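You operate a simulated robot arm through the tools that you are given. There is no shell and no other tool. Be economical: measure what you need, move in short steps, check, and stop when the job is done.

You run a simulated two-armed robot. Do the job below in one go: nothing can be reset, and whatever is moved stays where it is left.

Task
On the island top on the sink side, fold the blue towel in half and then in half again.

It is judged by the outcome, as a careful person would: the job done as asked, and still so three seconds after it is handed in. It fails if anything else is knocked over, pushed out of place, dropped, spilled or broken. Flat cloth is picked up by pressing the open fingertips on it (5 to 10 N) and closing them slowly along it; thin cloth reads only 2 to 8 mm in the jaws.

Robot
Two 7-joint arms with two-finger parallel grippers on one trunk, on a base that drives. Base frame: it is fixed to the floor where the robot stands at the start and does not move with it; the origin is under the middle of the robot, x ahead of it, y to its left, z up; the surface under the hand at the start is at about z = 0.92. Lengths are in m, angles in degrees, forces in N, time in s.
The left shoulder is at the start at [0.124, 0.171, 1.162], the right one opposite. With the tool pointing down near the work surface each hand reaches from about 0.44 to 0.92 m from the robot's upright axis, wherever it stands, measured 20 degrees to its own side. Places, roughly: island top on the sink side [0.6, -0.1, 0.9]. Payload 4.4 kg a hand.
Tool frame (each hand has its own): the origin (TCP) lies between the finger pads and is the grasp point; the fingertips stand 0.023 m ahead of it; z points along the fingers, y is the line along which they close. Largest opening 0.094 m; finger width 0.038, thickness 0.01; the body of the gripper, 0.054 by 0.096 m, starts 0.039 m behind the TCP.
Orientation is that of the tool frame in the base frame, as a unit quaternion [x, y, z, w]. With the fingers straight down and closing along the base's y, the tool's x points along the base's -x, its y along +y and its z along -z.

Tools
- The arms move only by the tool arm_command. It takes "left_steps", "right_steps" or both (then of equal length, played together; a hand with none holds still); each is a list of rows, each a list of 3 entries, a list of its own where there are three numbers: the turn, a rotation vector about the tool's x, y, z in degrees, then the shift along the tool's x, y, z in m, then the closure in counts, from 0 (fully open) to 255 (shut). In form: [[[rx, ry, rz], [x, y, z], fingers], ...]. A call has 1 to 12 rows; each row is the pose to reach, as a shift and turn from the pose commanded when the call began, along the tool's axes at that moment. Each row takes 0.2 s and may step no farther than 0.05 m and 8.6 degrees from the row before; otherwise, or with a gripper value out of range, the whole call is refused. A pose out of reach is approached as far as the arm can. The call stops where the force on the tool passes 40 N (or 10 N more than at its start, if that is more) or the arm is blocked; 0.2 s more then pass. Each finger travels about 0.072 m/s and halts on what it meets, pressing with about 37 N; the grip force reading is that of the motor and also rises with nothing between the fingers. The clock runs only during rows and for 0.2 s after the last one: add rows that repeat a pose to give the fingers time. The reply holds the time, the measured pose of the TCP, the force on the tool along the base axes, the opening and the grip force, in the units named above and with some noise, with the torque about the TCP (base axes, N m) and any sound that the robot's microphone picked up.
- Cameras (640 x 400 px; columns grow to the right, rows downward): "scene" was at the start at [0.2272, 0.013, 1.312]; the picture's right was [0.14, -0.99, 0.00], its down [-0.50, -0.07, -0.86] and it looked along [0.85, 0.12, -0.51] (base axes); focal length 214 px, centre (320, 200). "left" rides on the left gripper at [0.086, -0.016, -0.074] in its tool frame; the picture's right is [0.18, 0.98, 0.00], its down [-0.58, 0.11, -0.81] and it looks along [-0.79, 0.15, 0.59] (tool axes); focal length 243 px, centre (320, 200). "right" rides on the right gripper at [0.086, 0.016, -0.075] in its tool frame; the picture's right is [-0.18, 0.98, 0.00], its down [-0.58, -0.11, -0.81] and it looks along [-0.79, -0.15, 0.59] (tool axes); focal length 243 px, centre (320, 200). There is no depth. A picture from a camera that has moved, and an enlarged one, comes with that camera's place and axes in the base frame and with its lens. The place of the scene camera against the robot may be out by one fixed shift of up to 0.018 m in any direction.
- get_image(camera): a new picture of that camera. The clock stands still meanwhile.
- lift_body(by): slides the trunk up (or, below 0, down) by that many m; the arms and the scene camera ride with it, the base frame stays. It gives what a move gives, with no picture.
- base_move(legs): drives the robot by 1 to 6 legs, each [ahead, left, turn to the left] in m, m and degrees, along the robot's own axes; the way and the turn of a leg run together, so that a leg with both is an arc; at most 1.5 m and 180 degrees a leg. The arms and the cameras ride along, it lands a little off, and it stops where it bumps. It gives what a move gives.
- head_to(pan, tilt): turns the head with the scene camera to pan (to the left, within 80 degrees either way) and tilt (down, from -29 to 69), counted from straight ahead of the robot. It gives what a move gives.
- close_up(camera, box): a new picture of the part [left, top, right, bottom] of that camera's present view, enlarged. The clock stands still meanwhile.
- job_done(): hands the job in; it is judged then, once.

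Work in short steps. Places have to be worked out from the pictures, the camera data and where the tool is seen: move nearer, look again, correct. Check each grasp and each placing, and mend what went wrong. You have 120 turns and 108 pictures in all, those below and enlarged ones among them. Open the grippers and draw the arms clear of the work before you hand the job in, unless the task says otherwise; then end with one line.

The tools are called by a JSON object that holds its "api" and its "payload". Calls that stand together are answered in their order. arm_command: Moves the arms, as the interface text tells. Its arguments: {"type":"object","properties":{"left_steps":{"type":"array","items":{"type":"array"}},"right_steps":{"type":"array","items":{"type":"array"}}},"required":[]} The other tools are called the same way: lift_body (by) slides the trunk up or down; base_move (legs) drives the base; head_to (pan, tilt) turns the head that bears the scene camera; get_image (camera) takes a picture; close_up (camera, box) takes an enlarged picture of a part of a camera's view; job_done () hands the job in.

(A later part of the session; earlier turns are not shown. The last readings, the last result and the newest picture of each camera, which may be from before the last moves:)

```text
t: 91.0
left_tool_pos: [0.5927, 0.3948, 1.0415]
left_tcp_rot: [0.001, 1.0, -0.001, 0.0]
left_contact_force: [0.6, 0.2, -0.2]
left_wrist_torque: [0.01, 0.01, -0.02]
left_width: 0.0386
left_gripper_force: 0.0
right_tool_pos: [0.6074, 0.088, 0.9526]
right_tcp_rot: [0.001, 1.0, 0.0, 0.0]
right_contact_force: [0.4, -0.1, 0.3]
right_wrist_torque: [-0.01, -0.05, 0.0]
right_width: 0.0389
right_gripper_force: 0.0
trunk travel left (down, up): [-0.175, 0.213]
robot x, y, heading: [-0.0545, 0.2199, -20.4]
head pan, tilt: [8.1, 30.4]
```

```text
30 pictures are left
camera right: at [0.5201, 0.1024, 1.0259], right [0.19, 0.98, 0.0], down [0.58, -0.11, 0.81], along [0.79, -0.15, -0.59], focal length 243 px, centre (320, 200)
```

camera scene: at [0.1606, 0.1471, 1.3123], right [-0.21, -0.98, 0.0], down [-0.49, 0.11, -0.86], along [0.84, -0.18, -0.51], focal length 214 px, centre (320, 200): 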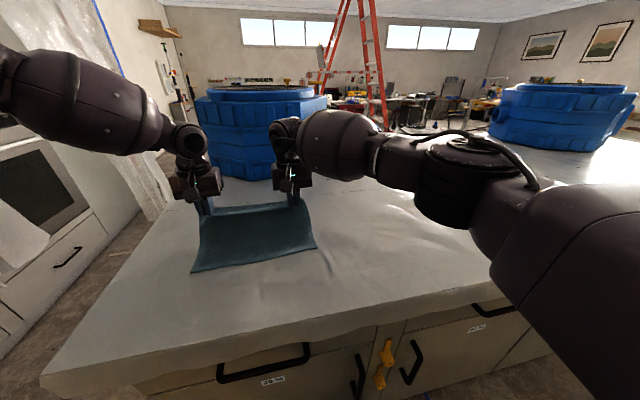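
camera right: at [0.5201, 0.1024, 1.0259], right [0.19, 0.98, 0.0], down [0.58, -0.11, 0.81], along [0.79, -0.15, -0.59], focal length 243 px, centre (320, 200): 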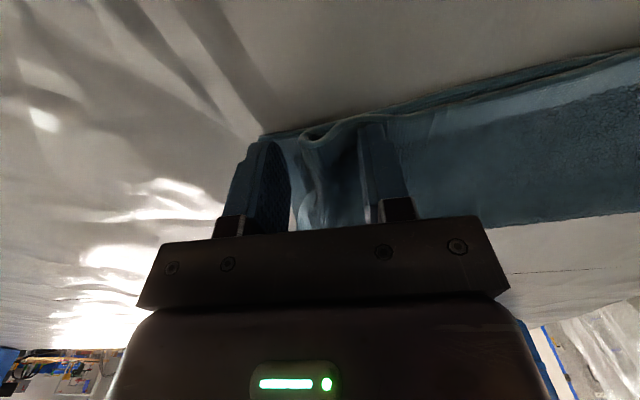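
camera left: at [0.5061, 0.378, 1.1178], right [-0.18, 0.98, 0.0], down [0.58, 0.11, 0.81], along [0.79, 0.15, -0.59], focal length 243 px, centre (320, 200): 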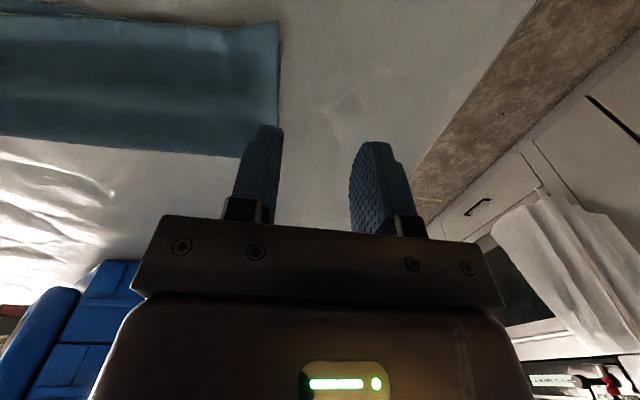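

{"api": "arm_command", "payload": {"right_steps": [[[0, 0, 0], [0, 0, 0], 180], [[0, 0, 0], [0, 0, 0], 220], [[0, 0, 0], [0, 0, 0], 255], [[0, 0, 0], [0, 0, 0], 255], [[0, 0, 0], [0, 0, -0.03], 255], [[0, 0, 0], [0, 0, -0.06], 255], [[0, 0, 0], [0, -0.012, -0.06], 255], [[0, 0, 0], [0, -0.02, -0.035], 255], [[0, 0, 0], [0, -0.016, -0.02], 255], [[0, 0, 0], [0, -0.004, -0.01], 255], [[0, 0, 0], [0, 0.006, -0.003], 255], [[0, 0, 0], [0, 0.01, 0], 255]]}}

{"api": "get_image", "payload": {"camera": "right"}}

```text
t: 93.6
left_tool_pos: [0.5925, 0.3952, 1.0444]
left_tcp_rot: [0.002, 1.0, -0.001, 0.0]
left_contact_force: [0.6, 0.2, 0.2]
left_wrist_torque: [-0.05, 0.03, -0.02]
left_width: 0.0388
left_gripper_force: 0.0
right_tool_pos: [0.6081, 0.0974, 0.9546]
right_tcp_rot: [0.001, 1.0, -0.001, 0.001]
right_contact_force: [0.0, -2.2, 7.3]
right_wrist_torque: [-0.05, -0.05, -0.01]
right_width: 0.0054
right_gripper_force: 37.2
trunk travel left (down, up): [-0.175, 0.213]
robot x, y, heading: [-0.0537, 0.2199, -20.4]
head pan, tilt: [8.1, 30.4]
```

```text
29 pictures are left
camera right: at [0.5199, 0.113, 1.0281], right [0.19, 0.98, 0.0], down [0.58, -0.11, 0.81], along [0.79, -0.15, -0.59], focal length 243 px, centre (320, 200)
```

right: 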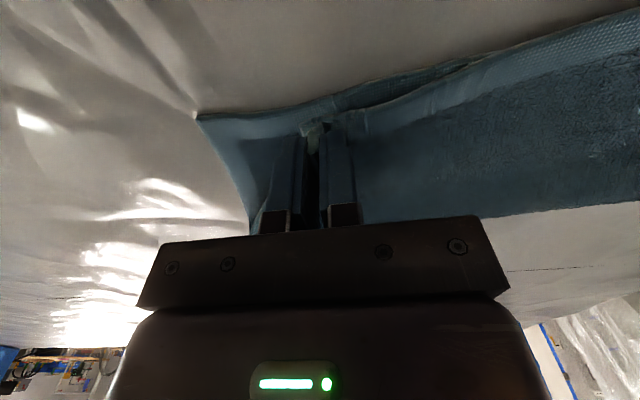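

{"api": "arm_command", "payload": {"right_steps": [[[0, 0, 0], [0, 0, -0.001], 235], [[0, 0, 0], [0, 0, -0.001], 210], [[0, 0, 0], [0, 0, -0.001], 185], [[0, 0, 0], [0, 0, -0.001], 165], [[0, 0, 0], [0, 0, -0.001], 150], [[0, 0, 0], [0, 0, -0.03], 150], [[0, 0, 0], [0, -0.03, -0.06], 150], [[0, 0, 0], [0, -0.06, -0.09], 150]]}}

{"api": "close_up", "payload": {"camera": "scene", "box": [180, 180, 340, 280]}}

```text
t: 95.4
left_tool_pos: [0.5912, 0.3941, 1.0438]
left_tcp_rot: [0.001, 1.0, 0.0, -0.001]
left_contact_force: [0.0, 0.1, -0.6]
left_wrist_torque: [0.02, -0.02, -0.02]
left_width: 0.0386
left_gripper_force: 0.1
right_tool_pos: [0.6046, 0.0386, 1.0443]
right_tcp_rot: [0.0, 1.0, 0.0, 0.001]
right_contact_force: [0.7, 0.9, -0.6]
right_wrist_torque: [-0.03, 0.02, -0.02]
right_width: 0.0385
right_gripper_force: 0.1
trunk travel left (down, up): [-0.175, 0.213]
robot x, y, heading: [-0.0522, 0.2191, -20.5]
head pan, tilt: [8.1, 30.4]
```

```text
4.00 times, centred on (260, 230) of scene
camera zoom: at [0.1605, 0.1472, 1.3123], right [-0.21, -0.98, 0.0], down [-0.49, 0.11, -0.86], along [0.84, -0.18, -0.51], focal length 858 px, centre (560, 80)
```

zoom: 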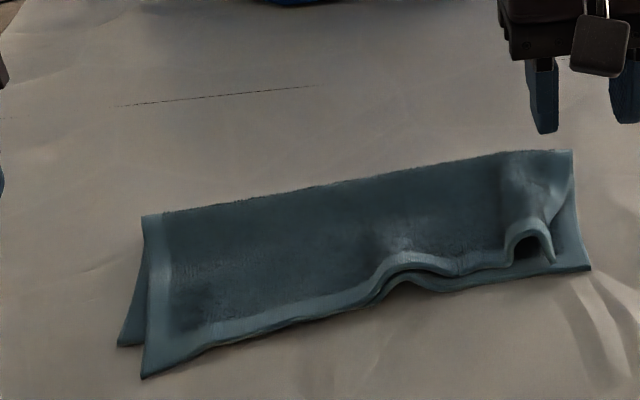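

The top corner is no longer tucked; there's an arch at right and a wave mid-edge. I'll pin the left near edge and stroke the right near corner outward (−y) to pull both straight.

{"api": "arm_command", "payload": {"left_steps": [[[0, 0, 0], [0.002, -0.04, 0.01], 140], [[0, 0, 0], [0.004, -0.08, 0.02], 140], [[0, 0, 0], [0.006, -0.112, 0.045], 140], [[0, 0, 0], [0.006, -0.112, 0.08], 140], [[0, 0, 0], [0.006, -0.112, 0.09], 140], [[0, 0, 0], [0.006, -0.112, 0.093], 140], [[0, 0, 0], [0.006, -0.112, 0.094], 140]], "right_steps": [[[0, 0, 0], [0, 0.006, 0.01], 200], [[0, 0, 0], [0, 0.012, 0.03], 255], [[0, 0, 0], [0, 0.016, 0.05], 255], [[0, 0, 0], [0, 0.016, 0.08], 255], [[0, 0, 0], [0, 0.016, 0.088], 255], [[0, 0, 0], [0, 0.016, 0.092], 255], [[0, 0, 0], [0, 0.016, 0.093], 255]]}}

{"api": "get_image", "payload": {"camera": "right"}}

```text
t: 97.0
left_tool_pos: [0.5871, 0.2813, 0.9491]
left_tcp_rot: [0.001, 1.0, -0.002, 0.0]
left_contact_force: [-0.5, -0.6, 7.8]
left_wrist_torque: [-0.06, -0.05, 0.0]
left_width: 0.0421
left_gripper_force: 0.1
right_tool_pos: [0.6069, 0.0536, 0.9507]
right_tcp_rot: [0.0, 1.0, 0.0, 0.001]
right_contact_force: [-0.1, -0.5, 1.2]
right_wrist_torque: [-0.01, -0.02, -0.01]
right_width: 0.0002
right_gripper_force: 37.0
trunk travel left (down, up): [-0.175, 0.213]
robot x, y, heading: [-0.0567, 0.2217, -20.6]
head pan, tilt: [8.1, 30.4]
```

```text
27 pictures are left
camera right: at [0.5198, 0.0687, 1.024], right [0.19, 0.98, 0.0], down [0.58, -0.11, 0.81], along [0.79, -0.15, -0.59], focal length 243 px, centre (320, 200)
```

right: 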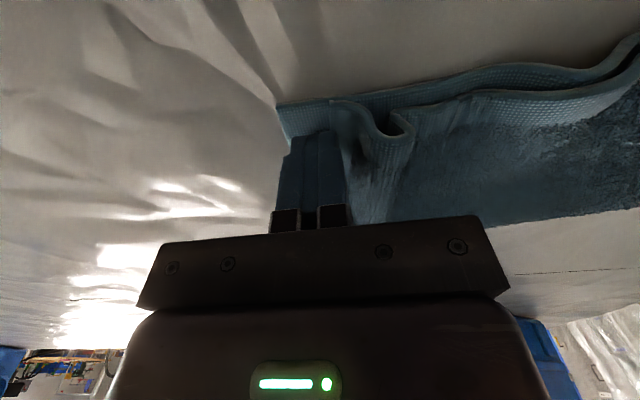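

The fingers sit right on the top layer's corner beyond the arch. Press and drag outward 30 mm.

{"api": "arm_command", "payload": {"right_steps": [[[0, 0, 0], [0, 0, 0.003], 255], [[0, 0, 0], [0, -0.006, 0.0045], 255], [[0, 0, 0], [0, -0.012, 0.0045], 255], [[0, 0, 0], [0, -0.018, 0.0045], 255], [[0, 0, 0], [0, -0.024, 0.0045], 255], [[0, 0, 0], [0, -0.03, 0.0045], 255], [[0, 0, 0], [0, -0.03, 0.0045], 255]]}}

{"api": "get_image", "payload": {"camera": "right"}}

```text
t: 98.6
left_tool_pos: [0.5853, 0.283, 0.9492]
left_tcp_rot: [0.0, 1.0, -0.001, 0.001]
left_contact_force: [0.3, -2.3, 6.1]
left_wrist_torque: [-0.2, -0.06, 0.0]
left_width: 0.043
left_gripper_force: 0.6
right_tool_pos: [0.6042, 0.0238, 0.9468]
right_tcp_rot: [0.0, 1.0, 0.0, 0.002]
right_contact_force: [-0.8, 8.3, 21.3]
right_wrist_torque: [0.35, -0.16, 0.08]
right_width: 0.0
right_gripper_force: 37.0
trunk travel left (down, up): [-0.175, 0.213]
robot x, y, heading: [-0.0554, 0.2211, -20.3]
head pan, tilt: [8.1, 30.4]
```

```text
26 pictures are left
camera right: at [0.5181, 0.0391, 1.0203], right [0.18, 0.98, 0.0], down [0.58, -0.11, 0.81], along [0.79, -0.15, -0.59], focal length 243 px, centre (320, 200)
```

right: 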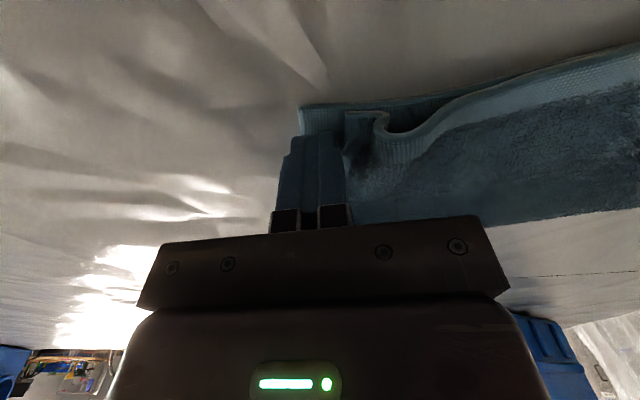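

The mid-edge wave is gone and the bottom is now taut. Re-place the fingers on the arch's outer foot (y≈0.048) and stroke lightly outward again.

{"api": "arm_command", "payload": {"right_steps": [[[0, 0, 0], [0, 0, -0.03], 255], [[0, 0, 0], [0, 0.025, -0.03], 255], [[0, 0, 0], [0, 0.025, -0.01], 255], [[0, 0, 0], [0, 0.025, -0.003], 255], [[0, 0, 0], [0, 0.022, -0.002], 255], [[0, 0, 0], [0, 0.016, -0.002], 255], [[0, 0, 0], [0, 0.01, -0.002], 255], [[0, 0, 0], [0, 0.004, -0.002], 255], [[0, 0, 0], [0, -0.002, -0.002], 255], [[0, 0, 0], [0, -0.002, -0.002], 255]]}}

{"api": "get_image", "payload": {"camera": "right"}}

```text
t: 100.8
left_tool_pos: [0.5868, 0.283, 0.9481]
left_tcp_rot: [0.001, 1.0, -0.002, 0.0]
left_contact_force: [0.3, -4.8, 5.9]
left_wrist_torque: [-0.25, -0.03, -0.06]
left_width: 0.0445
left_gripper_force: 3.2
right_tool_pos: [0.6057, 0.023, 0.9485]
right_tcp_rot: [0.0, 1.0, 0.0, 0.001]
right_contact_force: [-0.5, 11.3, 15.2]
right_wrist_torque: [0.21, 0.07, -0.02]
right_width: 0.0002
right_gripper_force: 37.1
trunk travel left (down, up): [-0.175, 0.213]
robot x, y, heading: [-0.0548, 0.2163, -20.3]
head pan, tilt: [8.1, 30.4]
```

```text
25 pictures are left
camera right: at [0.5186, 0.0378, 1.022], right [0.18, 0.98, 0.0], down [0.58, -0.11, 0.81], along [0.79, -0.15, -0.59], focal length 243 px, centre (320, 200)
```

right: 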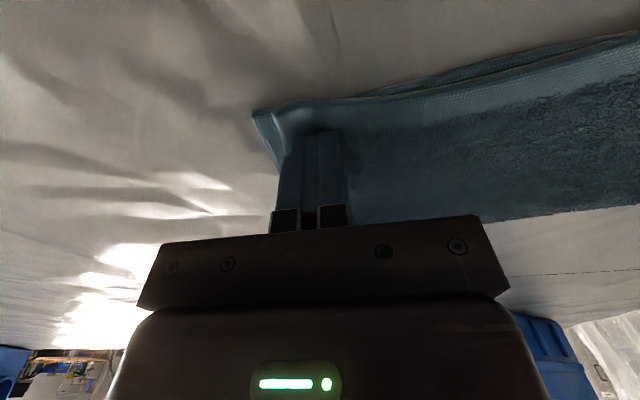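

The arch is gone; the top now lies flat at the right. Lift both hands and inspect.

{"api": "arm_command", "payload": {"left_steps": [[[0, 0, 0], [0, 0, -0.04], 140], [[0, 0, 0], [0, 0.04, -0.07], 140], [[0, 0, 0], [0, 0.08, -0.09], 140], [[0, 0, 0], [0, 0.12, -0.09], 140]], "right_steps": [[[0, 0, 0], [0, 0, -0.04], 255], [[0, 0, 0], [0, -0.03, -0.07], 200], [[0, 0, 0], [0, -0.05, -0.09], 150], [[0, 0, 0], [0, -0.06, -0.09], 150]]}}

{"api": "close_up", "payload": {"camera": "scene", "box": [180, 180, 340, 280]}}

```text
t: 101.8
left_tool_pos: [0.587, 0.4039, 1.035]
left_tcp_rot: [0.001, 1.0, -0.001, -0.001]
left_contact_force: [-0.7, -0.4, 0.3]
left_wrist_torque: [0.02, 0.04, -0.01]
left_width: 0.0425
left_gripper_force: 0.1
right_tool_pos: [0.6072, -0.0368, 1.035]
right_tcp_rot: [-0.001, 1.0, 0.0, 0.001]
right_contact_force: [-0.2, 0.9, 0.2]
right_wrist_torque: [0.01, 0.03, -0.04]
right_width: 0.0386
right_gripper_force: 0.1
trunk travel left (down, up): [-0.175, 0.213]
robot x, y, heading: [-0.0542, 0.2208, -20.5]
head pan, tilt: [8.1, 30.4]
```

```text
4.00 times, centred on (260, 230) of scene
camera zoom: at [0.1614, 0.1482, 1.312], right [-0.21, -0.98, 0.0], down [-0.49, 0.11, -0.86], along [0.84, -0.18, -0.51], focal length 858 px, centre (560, 80)
```

zoom: 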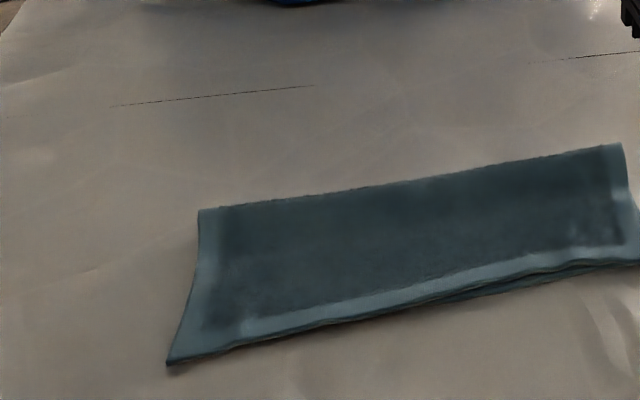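

First half-fold is now neat (x≈0.57–0.71, y≈−0.01–0.29). Next: carry the right end over to the left end with the right hand. I raise the hands, then turn the base back to heading 0 and shift left a little for right-arm reach.

{"api": "arm_command", "payload": {"left_steps": [[[0, 0, 0], [0, 0.03, -0.03], 140], [[0, 0, 0], [0, 0.06, -0.06], 140]], "right_steps": [[[0, 0, 0], [0, 0, -0.03], 150], [[0, 0, 0], [0, 0, -0.06], 150]]}}

{"api": "base_move", "payload": {"legs": [[0, 0, 20.3], [0, 0.03, 0]]}}

{"api": "get_image", "payload": {"camera": "scene"}}

```text
t: 102.4
left_tool_pos: [0.5855, 0.4626, 1.0969]
left_tcp_rot: [0.001, 1.0, -0.001, 0.001]
left_contact_force: [0.3, 0.0, 0.4]
left_wrist_torque: [-0.01, 0.0, -0.02]
left_width: 0.0424
left_gripper_force: 0.1
right_tool_pos: [0.6068, -0.0378, 1.0978]
right_tcp_rot: [0.001, 1.0, 0.0, 0.0]
right_contact_force: [-0.5, 0.3, 0.2]
right_wrist_torque: [-0.03, 0.0, 0.03]
right_width: 0.0385
right_gripper_force: 0.2
trunk travel left (down, up): [-0.175, 0.213]
robot x, y, heading: [-0.0572, 0.2187, -20.4]
head pan, tilt: [8.1, 30.4]
```

```text
t: 104.5
left_tool_pos: [0.4622, 0.698, 1.0958]
left_tcp_rot: [-0.175, 0.985, -0.002, -0.001]
left_contact_force: [1.0, -0.2, -0.7]
left_wrist_torque: [-0.01, -0.02, 0.01]
left_width: 0.0422
left_gripper_force: 0.0
right_tool_pos: [0.6565, 0.2383, 1.0966]
right_tcp_rot: [-0.175, 0.985, 0.0, 0.001]
right_contact_force: [-0.2, 0.6, -0.5]
right_wrist_torque: [0.0, -0.01, -0.01]
right_width: 0.0388
right_gripper_force: 0.0
trunk travel left (down, up): [-0.175, 0.213]
robot x, y, heading: [-0.0553, 0.2498, 0.0]
head pan, tilt: [8.1, 30.4]
```

```text
23 pictures are left
camera scene: at [0.1722, 0.2626, 1.312], right [0.14, -0.99, 0.0], down [-0.5, -0.07, -0.86], along [0.85, 0.12, -0.51], focal length 214 px, centre (320, 200)
```

scene: 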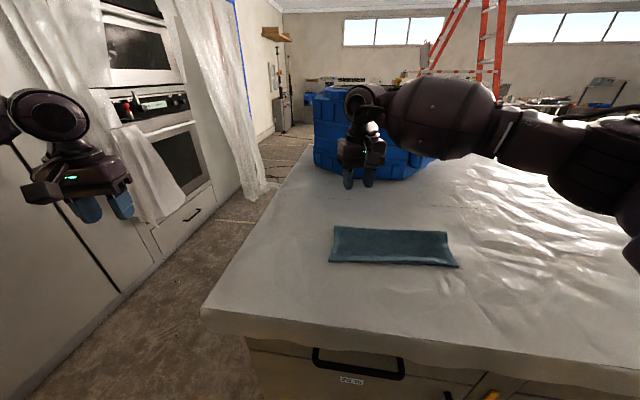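

The right edge midpoint is ≈(0.65, −0.021), left edge mid ≈(0.622, 0.29). I move the right hand over the right edge while yawing 62° so the fingers close along that edge.

{"api": "arm_command", "payload": {"right_steps": [[[0, 0, -7.75], [0.012, -0.031, 0], 150], [[0, 0, -15.5], [0.024, -0.061, 0], 150], [[0, 0, -23.2], [0.036, -0.092, 0], 150], [[0, 0, -31], [0.049, -0.123, 0.01], 150], [[0, 0, -38.7], [0.061, -0.153, 0.03], 150], [[0, 0, -46.5], [0.073, -0.184, 0.05], 150], [[0, 0, -54.2], [0.085, -0.215, 0.075], 150], [[0, 0, -62], [0.0972, -0.2454, 0.097], 150], [[0, 0, -62], [0.0972, -0.2454, 0.097], 150]]}}

{"api": "get_image", "payload": {"camera": "right"}}

```text
t: 106.6
left_tool_pos: [0.4602, 0.6987, 1.0973]
left_tcp_rot: [-0.176, 0.984, -0.001, 0.0]
left_contact_force: [-0.1, 0.3, 0.2]
left_wrist_torque: [0.0, 0.01, 0.03]
left_width: 0.0423
left_gripper_force: 0.0
right_tool_pos: [0.4568, 0.1263, 0.9449]
right_tcp_rot: [-0.651, 0.759, -0.005, 0.029]
right_contact_force: [-1.5, 12.2, 19.3]
right_wrist_torque: [0.04, 0.65, -0.42]
right_width: 0.04
right_gripper_force: 0.7
right hand out of reach, approached as far as the arm can: row 4, 5, 6, 7, 8, 9
trunk travel left (down, up): [-0.175, 0.213]
robot x, y, heading: [-0.0557, 0.2503, 0.0]
head pan, tilt: [8.1, 30.4]
stopped in row 9 (right hand): the force on the tool passed its limit at 215 N (the readings are from after the stop); the commanded pose is now the measured one
```

```text
22 pictures are left
camera right: at [0.4233, 0.0397, 1.0144], right [-0.94, 0.33, -0.04], down [0.16, 0.53, 0.83], along [0.3, 0.78, -0.56], focal length 243 px, centre (320, 200)
```

right: 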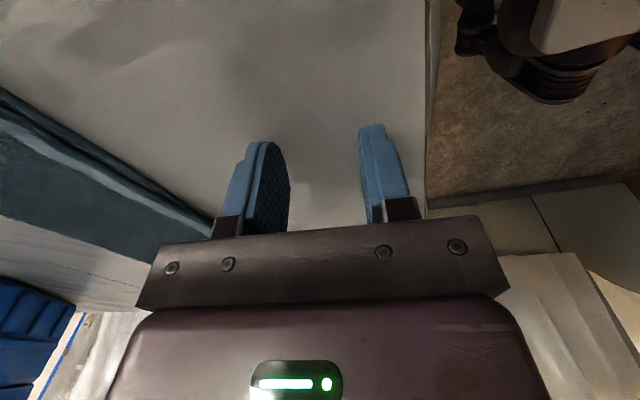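

That yaw direction is out of reach and the hand touched the bare counter (not the towel). Lift straight up and unwind the yaw.

{"api": "arm_command", "payload": {"right_steps": [[[0, 0, 0], [0, 0, -0.04], 150], [[0, 0, 0], [0, 0, -0.08], 150], [[0, 0, 8], [0, 0, -0.12], 150], [[0, 0, 16], [0, 0, -0.14], 150], [[0, 0, 24], [0, 0, -0.14], 150], [[0, 0, 32], [0, 0, -0.14], 150], [[0, 0, 40], [0, 0, -0.14], 150], [[0, 0, 48], [0, 0, -0.14], 150], [[0, 0, 56], [0, 0, -0.14], 150], [[0, 0, 64], [0, 0, -0.14], 150], [[0, 0, 72], [0, 0, -0.14], 150]]}}

{"api": "get_image", "payload": {"camera": "scene"}}

```text
t: 109.0
left_tool_pos: [0.4607, 0.6996, 1.095]
left_tcp_rot: [-0.177, 0.984, -0.001, -0.001]
left_contact_force: [0.1, 0.4, 0.3]
left_wrist_torque: [-0.01, -0.03, 0.01]
left_width: 0.0426
left_gripper_force: 0.1
right_tool_pos: [0.4508, 0.1197, 1.0826]
right_tcp_rot: [-0.08, 0.997, 0.008, 0.023]
right_contact_force: [-0.5, -0.4, -0.3]
right_wrist_torque: [-0.01, -0.07, -0.01]
right_width: 0.0385
right_gripper_force: 0.0
right hand out of reach, approached as far as the arm can: row 1, 2
trunk travel left (down, up): [-0.175, 0.213]
robot x, y, heading: [-0.0541, 0.2496, 0.2]
head pan, tilt: [8.1, 30.4]
```

```text
21 pictures are left
camera scene: at [0.1721, 0.2622, 1.312], right [0.14, -0.99, 0.0], down [-0.5, -0.07, -0.86], along [0.85, 0.12, -0.51], focal length 214 px, centre (320, 200)
```

scene: 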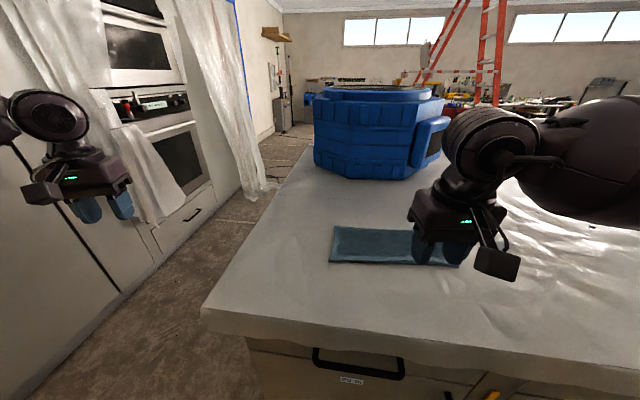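

The towel is undisturbed. Test the other yaw direction high in the air while moving over the right end.

{"api": "arm_command", "payload": {"right_steps": [[[0, 0, 8], [-0.013, -0.015, 0], 150], [[0, 0, 16], [-0.026, -0.03, 0], 150], [[0, 0, 24], [-0.04, -0.045, 0], 150], [[0, 0, 32], [-0.053, -0.06, 0], 150], [[0, 0, 40], [-0.066, -0.075, 0], 150], [[0, 0, 48], [-0.08, -0.09, 0], 150], [[0, 0, 56], [-0.093, -0.105, 0], 150], [[0, 0, 64], [-0.106, -0.12, 0], 150], [[0, 0, 72], [-0.12, -0.135, 0], 150], [[0, 0, 80], [-0.133, -0.15, 0], 150], [[0, 0, 88], [-0.146, -0.165, 0], 150]]}}

```text
t: 111.4
left_tool_pos: [0.46, 0.6979, 1.0943]
left_tcp_rot: [-0.176, 0.984, -0.002, -0.002]
left_contact_force: [0.1, 0.2, 0.6]
left_wrist_torque: [0.02, 0.02, 0.0]
left_width: 0.0426
left_gripper_force: 0.0
right_tool_pos: [0.6226, -0.0184, 1.0863]
right_tcp_rot: [0.636, 0.771, 0.022, 0.011]
right_contact_force: [-0.3, 0.6, -0.6]
right_wrist_torque: [-0.03, -0.01, 0.01]
right_width: 0.0386
right_gripper_force: 0.1
trunk travel left (down, up): [-0.175, 0.213]
robot x, y, heading: [-0.0556, 0.2505, -0.2]
head pan, tilt: [8.1, 30.4]
```

This yaw works. Before grasping, test in the air that the hand can reach the destination (y≈0.28) with this yaw.

{"api": "arm_command", "payload": {"right_steps": [[[0.6, 0, 3], [0.042, 0.008, 0], 150], [[1.2, 0, 6], [0.084, 0.016, 0], 150], [[1.8, 0, 9], [0.126, 0.024, 0], 150], [[2.4, 0, 12], [0.168, 0.033, 0.02], 150], [[2.75, -0.6, 15], [0.21, 0.041, 0.05], 150], [[2.75, -0.6, 17], [0.252, 0.049, 0.09], 150], [[2.75, -0.6, 19], [0.294, 0.057, 0.1], 150]]}}

```text
refused: row 5 steps farther than a row can; nothing moved
```

{"api": "arm_command", "payload": {"right_steps": [[[0.6, 0, 3], [0.042, 0.008, 0], 150], [[1.2, 0, 6], [0.084, 0.016, 0], 150], [[1.8, 0, 9], [0.126, 0.024, 0], 150], [[2.4, 0, 12], [0.168, 0.033, 0.01], 150], [[2.75, -0.6, 15], [0.21, 0.041, 0.03], 150], [[2.75, -0.6, 17], [0.252, 0.049, 0.05], 150], [[2.75, -0.6, 19], [0.294, 0.057, 0.07], 150], [[2.75, -0.6, 19], [0.294, 0.057, 0.1], 150]]}}

```text
t: 113.2
left_tool_pos: [0.4618, 0.6971, 1.0947]
left_tcp_rot: [-0.176, 0.984, 0.0, -0.001]
left_contact_force: [0.7, -0.8, 0.2]
left_wrist_torque: [0.0, 0.03, -0.02]
left_width: 0.0427
left_gripper_force: 0.0
right_tool_pos: [0.6242, 0.2799, 0.9913]
right_tcp_rot: [0.755, 0.656, 0.001, -0.005]
right_contact_force: [-0.5, -0.9, -0.4]
right_wrist_torque: [-0.01, 0.0, 0.01]
right_width: 0.0386
right_gripper_force: 0.0
trunk travel left (down, up): [-0.175, 0.213]
robot x, y, heading: [-0.0531, 0.2455, -0.1]
head pan, tilt: [8.1, 30.4]
```

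Reachable. Return to the right edge, up and over, and look.

{"api": "arm_command", "payload": {"right_steps": [[[0, 0, 0], [-0.02, 0.005, -0.04], 150], [[0, 0, 0], [-0.06, 0.014, -0.06], 150], [[0, 0, 0], [-0.105, 0.025, -0.06], 150], [[0, 0, 0], [-0.15, 0.035, -0.06], 150], [[0, 0, 0], [-0.195, 0.046, -0.06], 150], [[0, 0, 0], [-0.24, 0.056, -0.06], 150], [[0, 0, 0], [-0.28, 0.066, -0.04], 150], [[0, 0, 0], [-0.299, 0.07, -0.01], 150], [[0, 0, 0], [-0.299, 0.07, 0.006], 150], [[0, 0, 0], [-0.299, 0.07, 0.006], 150]]}}

{"api": "get_image", "payload": {"camera": "right"}}

```text
t: 115.4
left_tool_pos: [0.4602, 0.6983, 1.0957]
left_tcp_rot: [-0.176, 0.984, -0.001, -0.001]
left_contact_force: [0.9, -0.3, 0.3]
left_wrist_torque: [0.0, -0.03, 0.01]
left_width: 0.0425
left_gripper_force: 0.1
right_tool_pos: [0.6526, -0.0231, 0.9824]
right_tcp_rot: [0.754, 0.657, 0.002, -0.005]
right_contact_force: [0.5, 0.0, 0.4]
right_wrist_torque: [0.01, -0.01, 0.03]
right_width: 0.0388
right_gripper_force: 0.1
trunk travel left (down, up): [-0.175, 0.213]
robot x, y, heading: [-0.0586, 0.2539, 0.1]
head pan, tilt: [8.1, 30.4]
```

```text
20 pictures are left
camera right: at [0.6811, 0.0586, 1.0567], right [0.95, -0.32, -0.01], down [-0.19, -0.57, 0.8], along [-0.26, -0.76, -0.6], focal length 243 px, centre (320, 200)
```

right: 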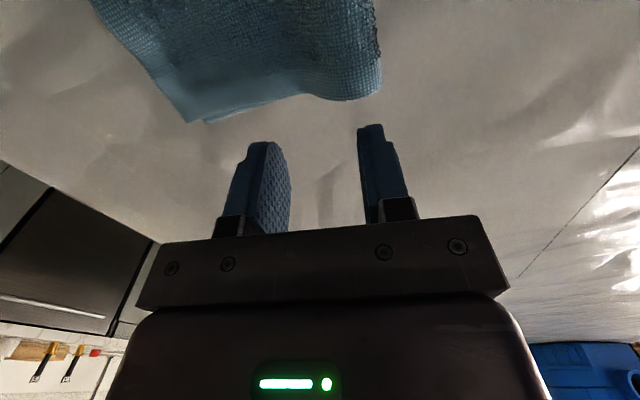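

Edge runs from (0.569, −0.006) to (0.689, −0.025), mid ≈(0.632, −0.013). I centre on it with ~16 mm under the pads and lower to contact.

{"api": "arm_command", "payload": {"right_steps": [[[0, 0, 0], [0.006, -0.021, 0.01], 145], [[0, 0, 0], [0.006, -0.021, 0.025], 145], [[0, 0, 0], [0.006, -0.021, 0.031], 145], [[0, 0, 0], [0.006, -0.021, 0.034], 145], [[0, 0, 0], [0.006, -0.021, 0.036], 145], [[0, 0, 0], [0.006, -0.021, 0.036], 145]]}}

{"api": "get_image", "payload": {"camera": "right"}}

```text
t: 116.8
left_tool_pos: [0.4597, 0.6996, 1.0943]
left_tcp_rot: [-0.177, 0.984, -0.001, 0.0]
left_contact_force: [-0.3, -0.2, 0.0]
left_wrist_torque: [0.01, 0.03, -0.02]
left_width: 0.0425
left_gripper_force: 0.0
right_tool_pos: [0.6329, -0.0151, 0.9477]
right_tcp_rot: [0.754, 0.657, 0.003, -0.004]
right_contact_force: [1.2, -1.4, 7.0]
right_wrist_torque: [0.09, -0.03, -0.05]
right_width: 0.0405
right_gripper_force: 0.0
trunk travel left (down, up): [-0.175, 0.213]
robot x, y, heading: [-0.0568, 0.2475, 0.1]
head pan, tilt: [8.1, 30.4]
```

```text
19 pictures are left
camera right: at [0.6603, 0.0674, 1.0231], right [0.95, -0.32, 0.0], down [-0.19, -0.57, 0.8], along [-0.26, -0.76, -0.6], focal length 243 px, centre (320, 200)
```

right: 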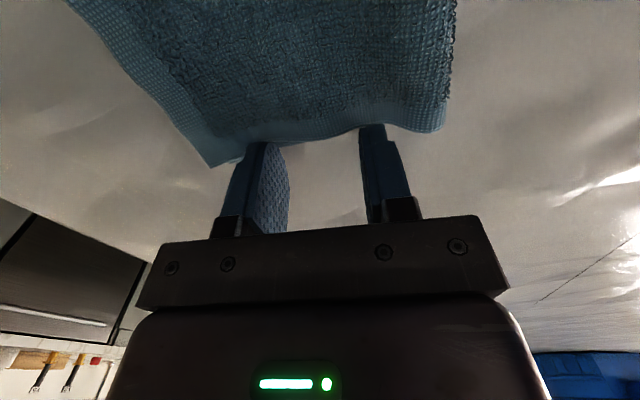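

Good placement at 7 N. Press 0.8 mm more so both layers bunch, and close slowly.

{"api": "arm_command", "payload": {"right_steps": [[[0, 0, 0], [0, 0, 0.0008], 155], [[0, 0, 0], [0, 0, 0.001], 165], [[0, 0, 0], [0, 0, 0.001], 175], [[0, 0, 0], [0, 0, 0.001], 185], [[0, 0, 0], [0, 0, 0.001], 195], [[0, 0, 0], [0, 0, 0.001], 205], [[0, 0, 0], [0, 0, 0.001], 215], [[0, 0, 0], [0, 0, 0.001], 225], [[0, 0, 0], [0, 0, 0.001], 235], [[0, 0, 0], [0, 0, 0.001], 245], [[0, 0, 0], [0, 0, 0.001], 255], [[0, 0, 0], [0, 0, 0.001], 255]]}}

{"api": "arm_command", "payload": {"right_steps": [[[0, 0, 0], [0, 0, -0.02], 255], [[0, 0, 0], [0.005, 0, -0.04], 255], [[0, 0, 0], [0.005, 0, -0.04], 255]]}}

{"api": "get_image", "payload": {"camera": "right"}}

```text
t: 119.4
left_tool_pos: [0.4604, 0.6992, 1.0958]
left_tcp_rot: [-0.176, 0.984, -0.002, -0.001]
left_contact_force: [0.7, 1.3, 0.0]
left_wrist_torque: [-0.02, -0.03, -0.01]
left_width: 0.0424
left_gripper_force: 0.0
right_tool_pos: [0.632, -0.0149, 0.9481]
right_tcp_rot: [0.754, 0.657, 0.002, -0.004]
right_contact_force: [-0.9, 1.2, 15.7]
right_wrist_torque: [0.3, -0.03, 0.05]
right_width: 0.0067
right_gripper_force: 37.4
trunk travel left (down, up): [-0.175, 0.213]
robot x, y, heading: [-0.0528, 0.2483, 0.1]
head pan, tilt: [8.1, 30.4]
```

```text
t: 120.2
left_tool_pos: [0.4606, 0.6983, 1.0953]
left_tcp_rot: [-0.176, 0.984, -0.001, -0.001]
left_contact_force: [0.0, 0.8, 0.6]
left_wrist_torque: [0.06, -0.04, 0.02]
left_width: 0.0423
left_gripper_force: 0.0
right_tool_pos: [0.6342, -0.0094, 0.9848]
right_tcp_rot: [0.754, 0.657, 0.002, -0.005]
right_contact_force: [-0.4, 0.4, -0.9]
right_wrist_torque: [0.03, 0.01, 0.1]
right_width: 0.0063
right_gripper_force: 36.5
trunk travel left (down, up): [-0.175, 0.213]
robot x, y, heading: [-0.0532, 0.2471, 0.3]
head pan, tilt: [8.1, 30.4]
```

```text
18 pictures are left
camera right: at [0.6618, 0.0718, 1.0596], right [0.95, -0.32, -0.01], down [-0.18, -0.57, 0.8], along [-0.26, -0.76, -0.6], focal length 243 px, centre (320, 200)
```

right: 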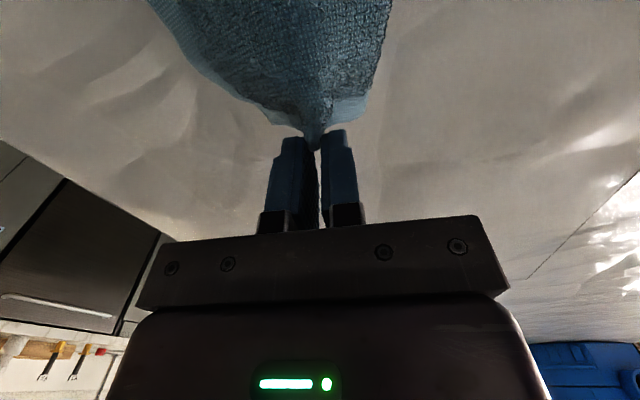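

Both layers came up (bare counter beneath). Carry the end along an arc to the left end, stopping ~25 mm above.

{"api": "arm_command", "payload": {"right_steps": [[[0, 0, 0], [0.024, -0.005, -0.035], 255], [[0, 0, 1], [0.049, -0.011, -0.06], 255], [[0, 0, 2], [0.078, -0.017, -0.077], 255], [[0, 0, 3], [0.11, -0.024, -0.085], 255], [[0, 0, 4], [0.139, -0.03, -0.081], 255], [[0, 0, 5], [0.168, -0.037, -0.065], 255], [[0, 0, 6], [0.195, -0.043, -0.04], 255], [[0, 0, 7], [0.22, -0.048, -0.015], 255], [[0, 0, 8], [0.237, -0.052, 0.008], 255], [[0, 0, 8], [0.237, -0.052, 0.008], 255]]}}

{"api": "get_image", "payload": {"camera": "right"}}

{"api": "get_image", "payload": {"camera": "scene"}}

```text
t: 122.4
left_tool_pos: [0.4607, 0.6979, 1.0948]
left_tcp_rot: [-0.176, 0.984, -0.001, -0.001]
left_contact_force: [-0.6, 0.1, -0.4]
left_wrist_torque: [-0.01, 0.0, 0.02]
left_width: 0.0424
left_gripper_force: 0.0
right_tool_pos: [0.6157, 0.2342, 0.9805]
right_tcp_rot: [0.798, 0.603, 0.001, -0.004]
right_contact_force: [0.1, -0.5, 0.5]
right_wrist_torque: [0.0, -0.01, 0.1]
right_width: 0.0061
right_gripper_force: 36.9
trunk travel left (down, up): [-0.175, 0.213]
robot x, y, heading: [-0.0506, 0.2475, -0.3]
head pan, tilt: [8.1, 30.4]
```

```text
17 pictures are left
camera right: at [0.6544, 0.3105, 1.0549], right [0.89, -0.45, -0.01], down [-0.26, -0.54, 0.8], along [-0.36, -0.72, -0.6], focal length 243 px, centre (320, 200)
```

right: 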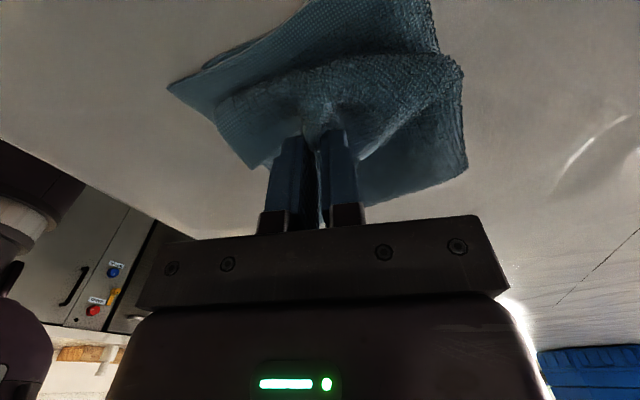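

```text
16 pictures are left
camera scene: at [0.1716, 0.2621, 1.3122], right [0.14, -0.99, 0.0], down [-0.5, -0.07, -0.86], along [0.85, 0.12, -0.51], focal length 214 px, centre (320, 200)
```

scene: 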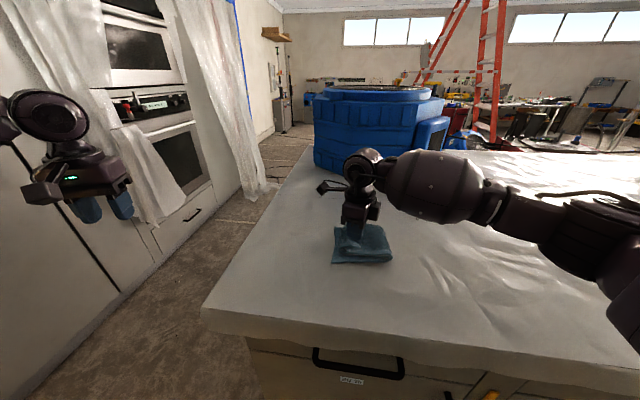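

The carried hem wings hang under the grip. To make them trail outward, I overshoot +y, lower until they touch, then ease back −y while lowering.

{"api": "arm_command", "payload": {"right_steps": [[[0, 0, 0], [0, 0, -0.035], 255], [[0, 0, 0], [0.03, -0.008, -0.04], 255], [[0, 0, 0], [0.045, -0.013, -0.02], 255], [[0, 0, 0], [0.045, -0.013, 0.0], 255], [[0, 0, 0], [0.044, -0.012, 0.012], 255], [[0, 0, 0], [0.03, -0.0085, 0.017], 255], [[0, 0, 0], [0.018, -0.005, 0.021], 255], [[0, 0, 0], [0.01, -0.003, 0.025], 255], [[0, 0, 0], [0.01, -0.003, 0.025], 255]]}}

{"api": "get_image", "payload": {"camera": "right"}}

```text
t: 124.4
left_tool_pos: [0.4606, 0.6994, 1.0961]
left_tcp_rot: [-0.176, 0.984, -0.002, 0.0]
left_contact_force: [0.4, 0.8, 0.1]
left_wrist_torque: [0.02, -0.01, -0.02]
left_width: 0.0421
left_gripper_force: 0.2
right_tool_pos: [0.6144, 0.2442, 0.9581]
right_tcp_rot: [0.798, 0.603, 0.003, -0.004]
right_contact_force: [0.3, 3.0, 12.3]
right_wrist_torque: [0.14, -0.04, 0.05]
right_width: 0.0065
right_gripper_force: 37.0
trunk travel left (down, up): [-0.175, 0.213]
robot x, y, heading: [-0.056, 0.2487, 0.1]
head pan, tilt: [8.1, 30.4]
```

```text
15 pictures are left
camera right: at [0.6535, 0.3204, 1.0326], right [0.9, -0.45, 0.0], down [-0.26, -0.54, 0.8], along [-0.36, -0.72, -0.6], focal length 243 px, centre (320, 200)
```

right: 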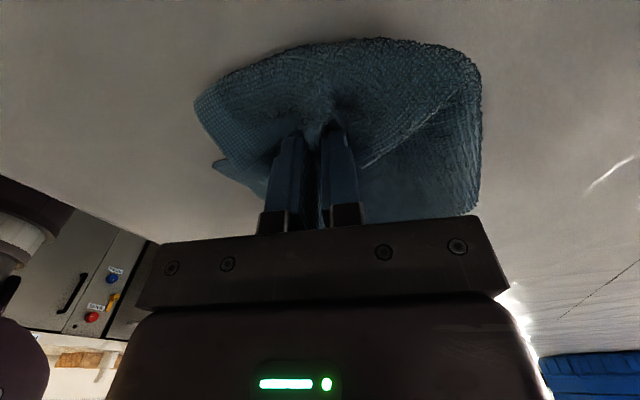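

The roll's outer side is at y≈0.283, near the bottom edge. Open slowly and lift away.

{"api": "arm_command", "payload": {"right_steps": [[[0, 0, 0], [0, 0, -0.001], 240], [[0, 0, 0], [0, 0, -0.001], 220], [[0, 0, 0], [0, 0, -0.001], 200], [[0, 0, 0], [0, 0, -0.001], 180], [[0, 0, 0], [0, 0, -0.001], 160], [[0, 0, 0], [0, 0, -0.001], 140], [[0, 0, 0], [0, 0, -0.04], 140], [[0, 0, 0], [-0.02, 0, -0.08], 140], [[0, 0, 0], [-0.06, 0, -0.1], 140], [[0, 0, 0], [-0.1, 0, -0.1], 140], [[0, 0, 0], [-0.14, 0, -0.1], 140]]}}

{"api": "close_up", "payload": {"camera": "scene", "box": [300, 200, 428, 280]}}

```text
t: 126.8
left_tool_pos: [0.4597, 0.6974, 1.0967]
left_tcp_rot: [-0.176, 0.984, 0.0, 0.0]
left_contact_force: [0.2, 0.4, 0.6]
left_wrist_torque: [0.01, 0.04, 0.05]
left_width: 0.0423
left_gripper_force: 0.1
right_tool_pos: [0.574, 0.1078, 1.0532]
right_tcp_rot: [0.798, 0.602, 0.002, -0.005]
right_contact_force: [-0.7, 0.2, -0.1]
right_wrist_torque: [-0.01, -0.01, 0.01]
right_width: 0.0425
right_gripper_force: 0.0
trunk travel left (down, up): [-0.175, 0.213]
robot x, y, heading: [-0.0536, 0.2482, 0.2]
head pan, tilt: [8.1, 30.4]
```

```text
5.00 times, centred on (364, 240) of scene
camera zoom: at [0.1715, 0.2611, 1.3122], right [0.14, -0.99, 0.0], down [-0.5, -0.07, -0.86], along [0.85, 0.12, -0.51], focal length 1072 px, centre (100, 0)
```

zoom: 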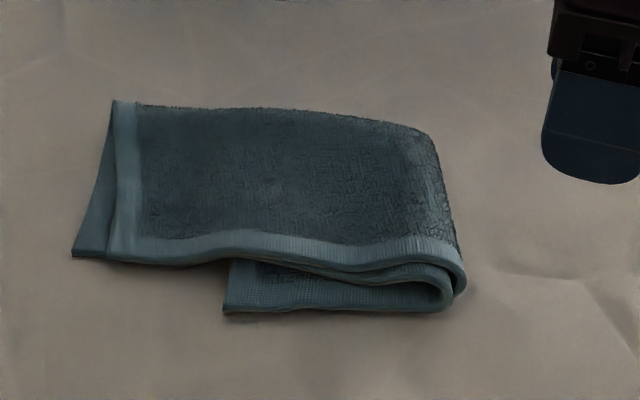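

Very close to done, but a lower layer's near-left corner seems displaced. I bring the left hand's camera nearer for a look.

{"api": "arm_command", "payload": {"left_steps": [[[0, 0, 2.5], [0.009, -0.035, 0], 140], [[0, 0, 5], [0.018, -0.07, 0], 140], [[0, 0, 7.5], [0.027, -0.106, 0], 140], [[0, 0, 10], [0.036, -0.141, 0], 140], [[0, 0, 12.5], [0.045, -0.176, 0], 140], [[0, 0, 15], [0.054, -0.211, 0], 140], [[0, 0, 17.5], [0.063, -0.247, 0], 140], [[0, 0, 20], [0.072, -0.282, 0], 140], [[0, 0, 20], [0.072, -0.282, 0], 140]], "right_steps": [[[0, 0, 0], [-0.03, 0, 0], 140], [[0, 0, 0], [-0.06, 0, 0], 140], [[0, 0, 0], [-0.09, 0, 0], 140], [[0, 0, 0], [-0.12, 0, 0], 140], [[0, 0, 0], [-0.12, 0, 0], 140], [[0, 0, 0], [-0.12, 0, 0], 140], [[0, 0, 0], [-0.12, 0, 0], 140], [[0, 0, 0], [-0.12, 0, 0], 140], [[0, 0, 0], [-0.12, 0, 0], 140]]}}

{"api": "get_image", "payload": {"camera": "left"}}

```text
t: 128.8
left_tool_pos: [0.4934, 0.4095, 1.0953]
left_tcp_rot: [-0.004, 1.0, -0.001, -0.001]
left_contact_force: [-0.7, 0.5, 0.9]
left_wrist_torque: [0.03, -0.02, 0.0]
left_width: 0.0424
left_gripper_force: 0.0
right_tool_pos: [0.5432, -0.0075, 1.0549]
right_tcp_rot: [0.798, 0.603, 0.002, -0.005]
right_contact_force: [-0.5, 0.4, 0.1]
right_wrist_torque: [0.0, 0.0, 0.02]
right_width: 0.0424
right_gripper_force: 0.1
trunk travel left (down, up): [-0.175, 0.213]
robot x, y, heading: [-0.0534, 0.2479, 0.1]
head pan, tilt: [8.1, 30.4]
```

```text
13 pictures are left
camera left: at [0.4077, 0.3918, 1.1701], right [-0.19, 0.98, 0.0], down [0.58, 0.12, 0.81], along [0.79, 0.15, -0.59], focal length 243 px, centre (320, 200)
```

left: 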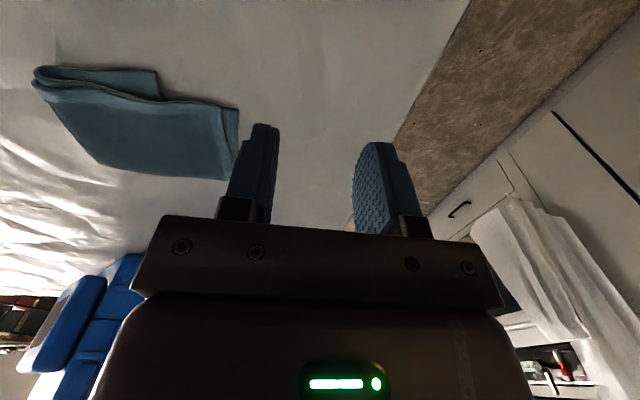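

{"api": "close_up", "payload": {"camera": "left", "box": [20, 50, 260, 200]}}

{"api": "close_up", "payload": {"camera": "scene", "box": [310, 235, 400, 291]}}

```text
2.67 times, centred on (140, 125) of left
camera zoom: at [0.4077, 0.3918, 1.1701], right [-0.19, 0.98, 0.0], down [0.58, 0.12, 0.81], along [0.79, 0.15, -0.59], focal length 647 px, centre (800, 400)
```

zoom: 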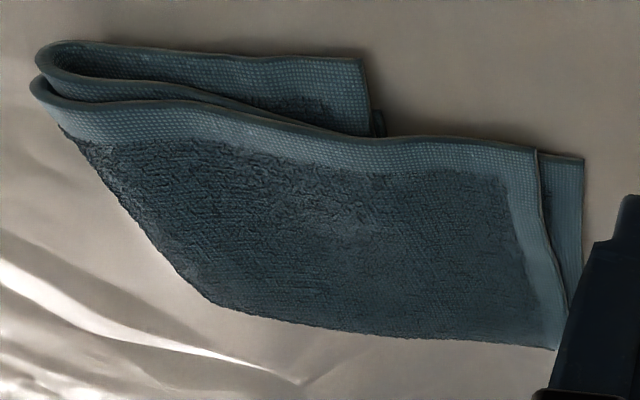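

```text
7.11 times, centred on (355, 263) of scene
camera zoom: at [0.1712, 0.2622, 1.3123], right [0.14, -0.99, 0.0], down [-0.5, -0.07, -0.86], along [0.85, 0.12, -0.51], focal length 1525 px, centre (71, -248)
```

zoom: 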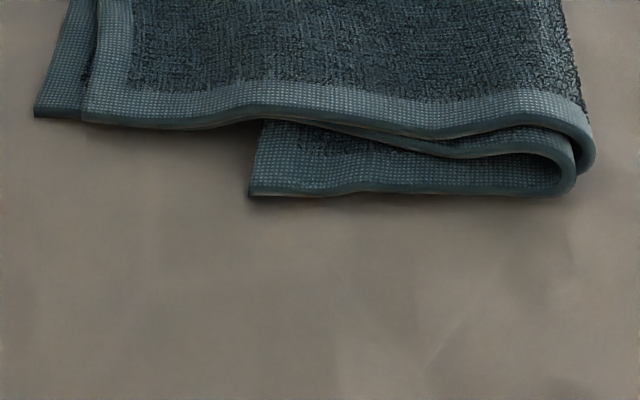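

Now clear: the carried pair overshoots the lower pair's left end (y≈0.252) by ~6 cm, as with the first fold. Same remedy: regrip the overhang (two layers over bare counter) at (0.645, 0.312), lift upright and relay taut. I move the left hand out of the way at the same time.

{"api": "arm_command", "payload": {"left_steps": [[[0, 0, 0], [0, 0.03, 0], 140], [[0, 0, 0], [0, 0.06, 0], 140], [[0, 0, 0], [0, 0.1, 0], 140], [[0, 0, 0], [0, 0.14, 0], 140], [[0, 0, 0], [0, 0.18, 0], 140], [[0, 0, 0], [0, 0.2, 0], 140], [[0, 0, 0], [0, 0.2, 0], 140], [[0, 0, 0], [0, 0.2, 0], 140], [[0, 0, 0], [0, 0.2, 0], 140], [[0, 0, 0], [0, 0.2, 0], 140]], "right_steps": [[[0, 0, -1.5], [0.037, 0.001, 0], 140], [[0, 0, -3], [0.074, 0.002, 0], 140], [[0, 0, -4.5], [0.111, 0.004, 0], 140], [[0, 0, -6], [0.149, 0.005, 0], 140], [[0, 0, -7.5], [0.186, 0.006, 0], 140], [[0, 0, -9], [0.223, 0.007, 0], 140], [[0, 0, -10.5], [0.26, 0.009, 0], 140], [[0, 0, -12], [0.298, 0.01, 0], 140], [[0, 0, -14], [0.335, 0.011, 0.02], 140], [[0, 0, -14], [0.335, 0.011, 0.06], 140]]}}

{"api": "get_image", "payload": {"camera": "right"}}

```text
t: 131.0
left_tool_pos: [0.4906, 0.6078, 1.0944]
left_tcp_rot: [-0.003, 1.0, -0.001, -0.002]
left_contact_force: [0.3, -1.0, 0.7]
left_wrist_torque: [0.02, 0.03, -0.01]
left_width: 0.0422
left_gripper_force: 0.0
right_tool_pos: [0.6471, 0.3099, 0.9963]
right_tcp_rot: [0.719, 0.695, 0.0, -0.005]
right_contact_force: [0.2, -0.5, 0.2]
right_wrist_torque: [0.0, 0.01, 0.0]
right_width: 0.0422
right_gripper_force: 0.1
trunk travel left (down, up): [-0.175, 0.213]
robot x, y, heading: [-0.05, 0.2508, -0.0]
head pan, tilt: [8.1, 30.4]
```

```text
10 pictures are left
camera right: at [0.6662, 0.3935, 1.0697], right [0.98, -0.22, -0.01], down [-0.12, -0.59, 0.8], along [-0.18, -0.78, -0.6], focal length 243 px, centre (320, 200)
```

right: 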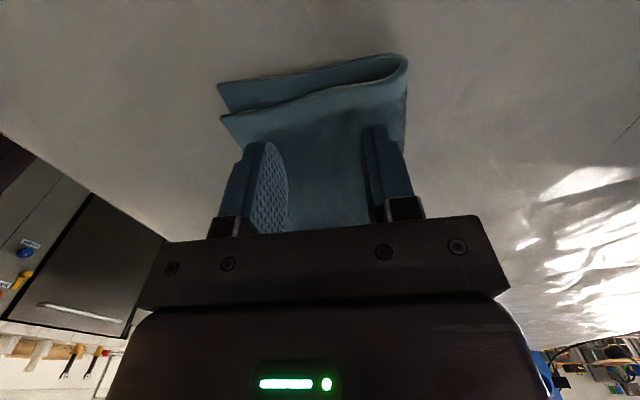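

Both overhanging layers are visible (edges at y≈0.317 and 0.330). Nudge +6 mm and lower to contact.

{"api": "arm_command", "payload": {"right_steps": [[[0, 0, 0], [0.006, -0.003, 0.02], 145], [[0, 0, 0], [0.006, -0.003, 0.038], 145], [[0, 0, 0], [0.006, -0.003, 0.045], 145], [[0, 0, 0], [0.006, -0.003, 0.048], 145], [[0, 0, 0], [0.006, -0.003, 0.0495], 145], [[0, 0, 0], [0.006, -0.003, 0.0495], 145]]}}

```text
t: 132.4
left_tool_pos: [0.4883, 0.6081, 1.096]
left_tcp_rot: [-0.003, 1.0, -0.001, 0.0]
left_contact_force: [0.9, 1.2, -0.3]
left_wrist_torque: [0.02, -0.01, 0.04]
left_width: 0.0423
left_gripper_force: 0.1
right_tool_pos: [0.6429, 0.3188, 0.9493]
right_tcp_rot: [0.719, 0.695, 0.003, -0.004]
right_contact_force: [1.8, -2.2, 12.0]
right_wrist_torque: [-0.18, -0.11, 0.05]
right_width: 0.0405
right_gripper_force: 0.0
trunk travel left (down, up): [-0.175, 0.213]
robot x, y, heading: [-0.0554, 0.2526, 0.0]
head pan, tilt: [8.1, 30.4]
```

12 N contact. Close slowly, then lift upright over the intended fold line.

{"api": "arm_command", "payload": {"right_steps": [[[0, 0, 0], [0, 0, 0], 155], [[0, 0, 0], [0, 0, 0], 165], [[0, 0, 0], [0, 0, 0], 175], [[0, 0, 0], [0, 0, 0], 185], [[0, 0, 0], [0, 0, 0], 195], [[0, 0, 0], [0, 0, 0], 205], [[0, 0, 0], [0, 0, 0], 215], [[0, 0, 0], [0, 0, 0], 225], [[0, 0, 0], [0, 0, 0], 235], [[0, 0, 0], [0, 0, 0], 245], [[0, 0, 0], [0, 0, 0], 255], [[0, 0, 0], [0, 0, 0], 255]]}}

{"api": "arm_command", "payload": {"right_steps": [[[0, 0, 0], [0, 0, -0.036], 255], [[0, 0, 0], [-0.028, 0.001, -0.071], 255], [[0, 0, 0], [-0.063, 0.003, -0.096], 255], [[0, 0, 0], [-0.103, 0.0055, -0.111], 255], [[0, 0, 0], [-0.143, 0.009, -0.117], 255], [[0, 0, 0], [-0.178, 0.011, -0.119], 255], [[0, 0, 0], [-0.208, 0.016, -0.116], 255], [[0, 0, 0], [-0.208, 0.016, -0.116], 255]]}}

{"api": "close_up", "payload": {"camera": "scene", "box": [292, 160, 452, 260]}}

```text
t: 135.0
left_tool_pos: [0.4887, 0.61, 1.095]
left_tcp_rot: [-0.003, 1.0, -0.002, -0.001]
left_contact_force: [-0.3, 0.0, -0.5]
left_wrist_torque: [-0.04, 0.01, 0.0]
left_width: 0.0422
left_gripper_force: 0.0
right_tool_pos: [0.6417, 0.3181, 0.9489]
right_tcp_rot: [0.718, 0.696, 0.002, -0.005]
right_contact_force: [1.9, 0.1, 18.4]
right_wrist_torque: [-0.18, -0.03, 0.03]
right_width: 0.0076
right_gripper_force: 37.2
trunk travel left (down, up): [-0.175, 0.213]
robot x, y, heading: [-0.0551, 0.2473, 0.2]
head pan, tilt: [8.1, 30.4]
```

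```text
t: 136.8
left_tool_pos: [0.4899, 0.61, 1.096]
left_tcp_rot: [-0.003, 1.0, -0.001, -0.001]
left_contact_force: [-0.1, 0.8, -0.1]
left_wrist_torque: [0.04, -0.02, -0.02]
left_width: 0.0425
left_gripper_force: 0.0
right_tool_pos: [0.6516, 0.1099, 1.0603]
right_tcp_rot: [0.718, 0.697, 0.001, -0.004]
right_contact_force: [0.6, 0.8, -0.3]
right_wrist_torque: [-0.01, 0.01, 0.02]
right_width: 0.0074
right_gripper_force: 36.2
trunk travel left (down, up): [-0.175, 0.213]
robot x, y, heading: [-0.0577, 0.2524, -0.1]
head pan, tilt: [8.1, 30.4]
```

```text
4.00 times, centred on (372, 210) of scene
camera zoom: at [0.1719, 0.2628, 1.312], right [0.14, -0.99, 0.0], down [-0.5, -0.07, -0.86], along [0.85, 0.12, -0.51], focal length 858 px, centre (112, 160)
```

zoom: 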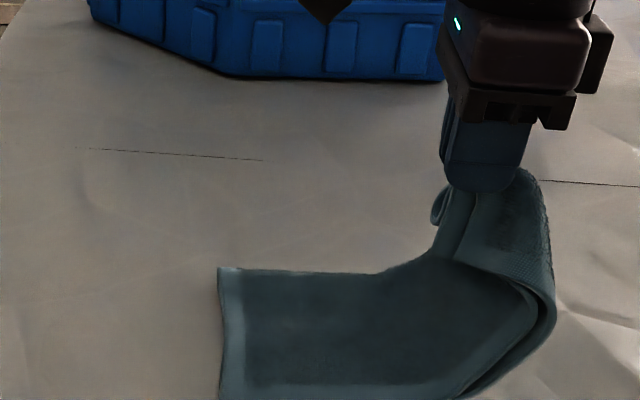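

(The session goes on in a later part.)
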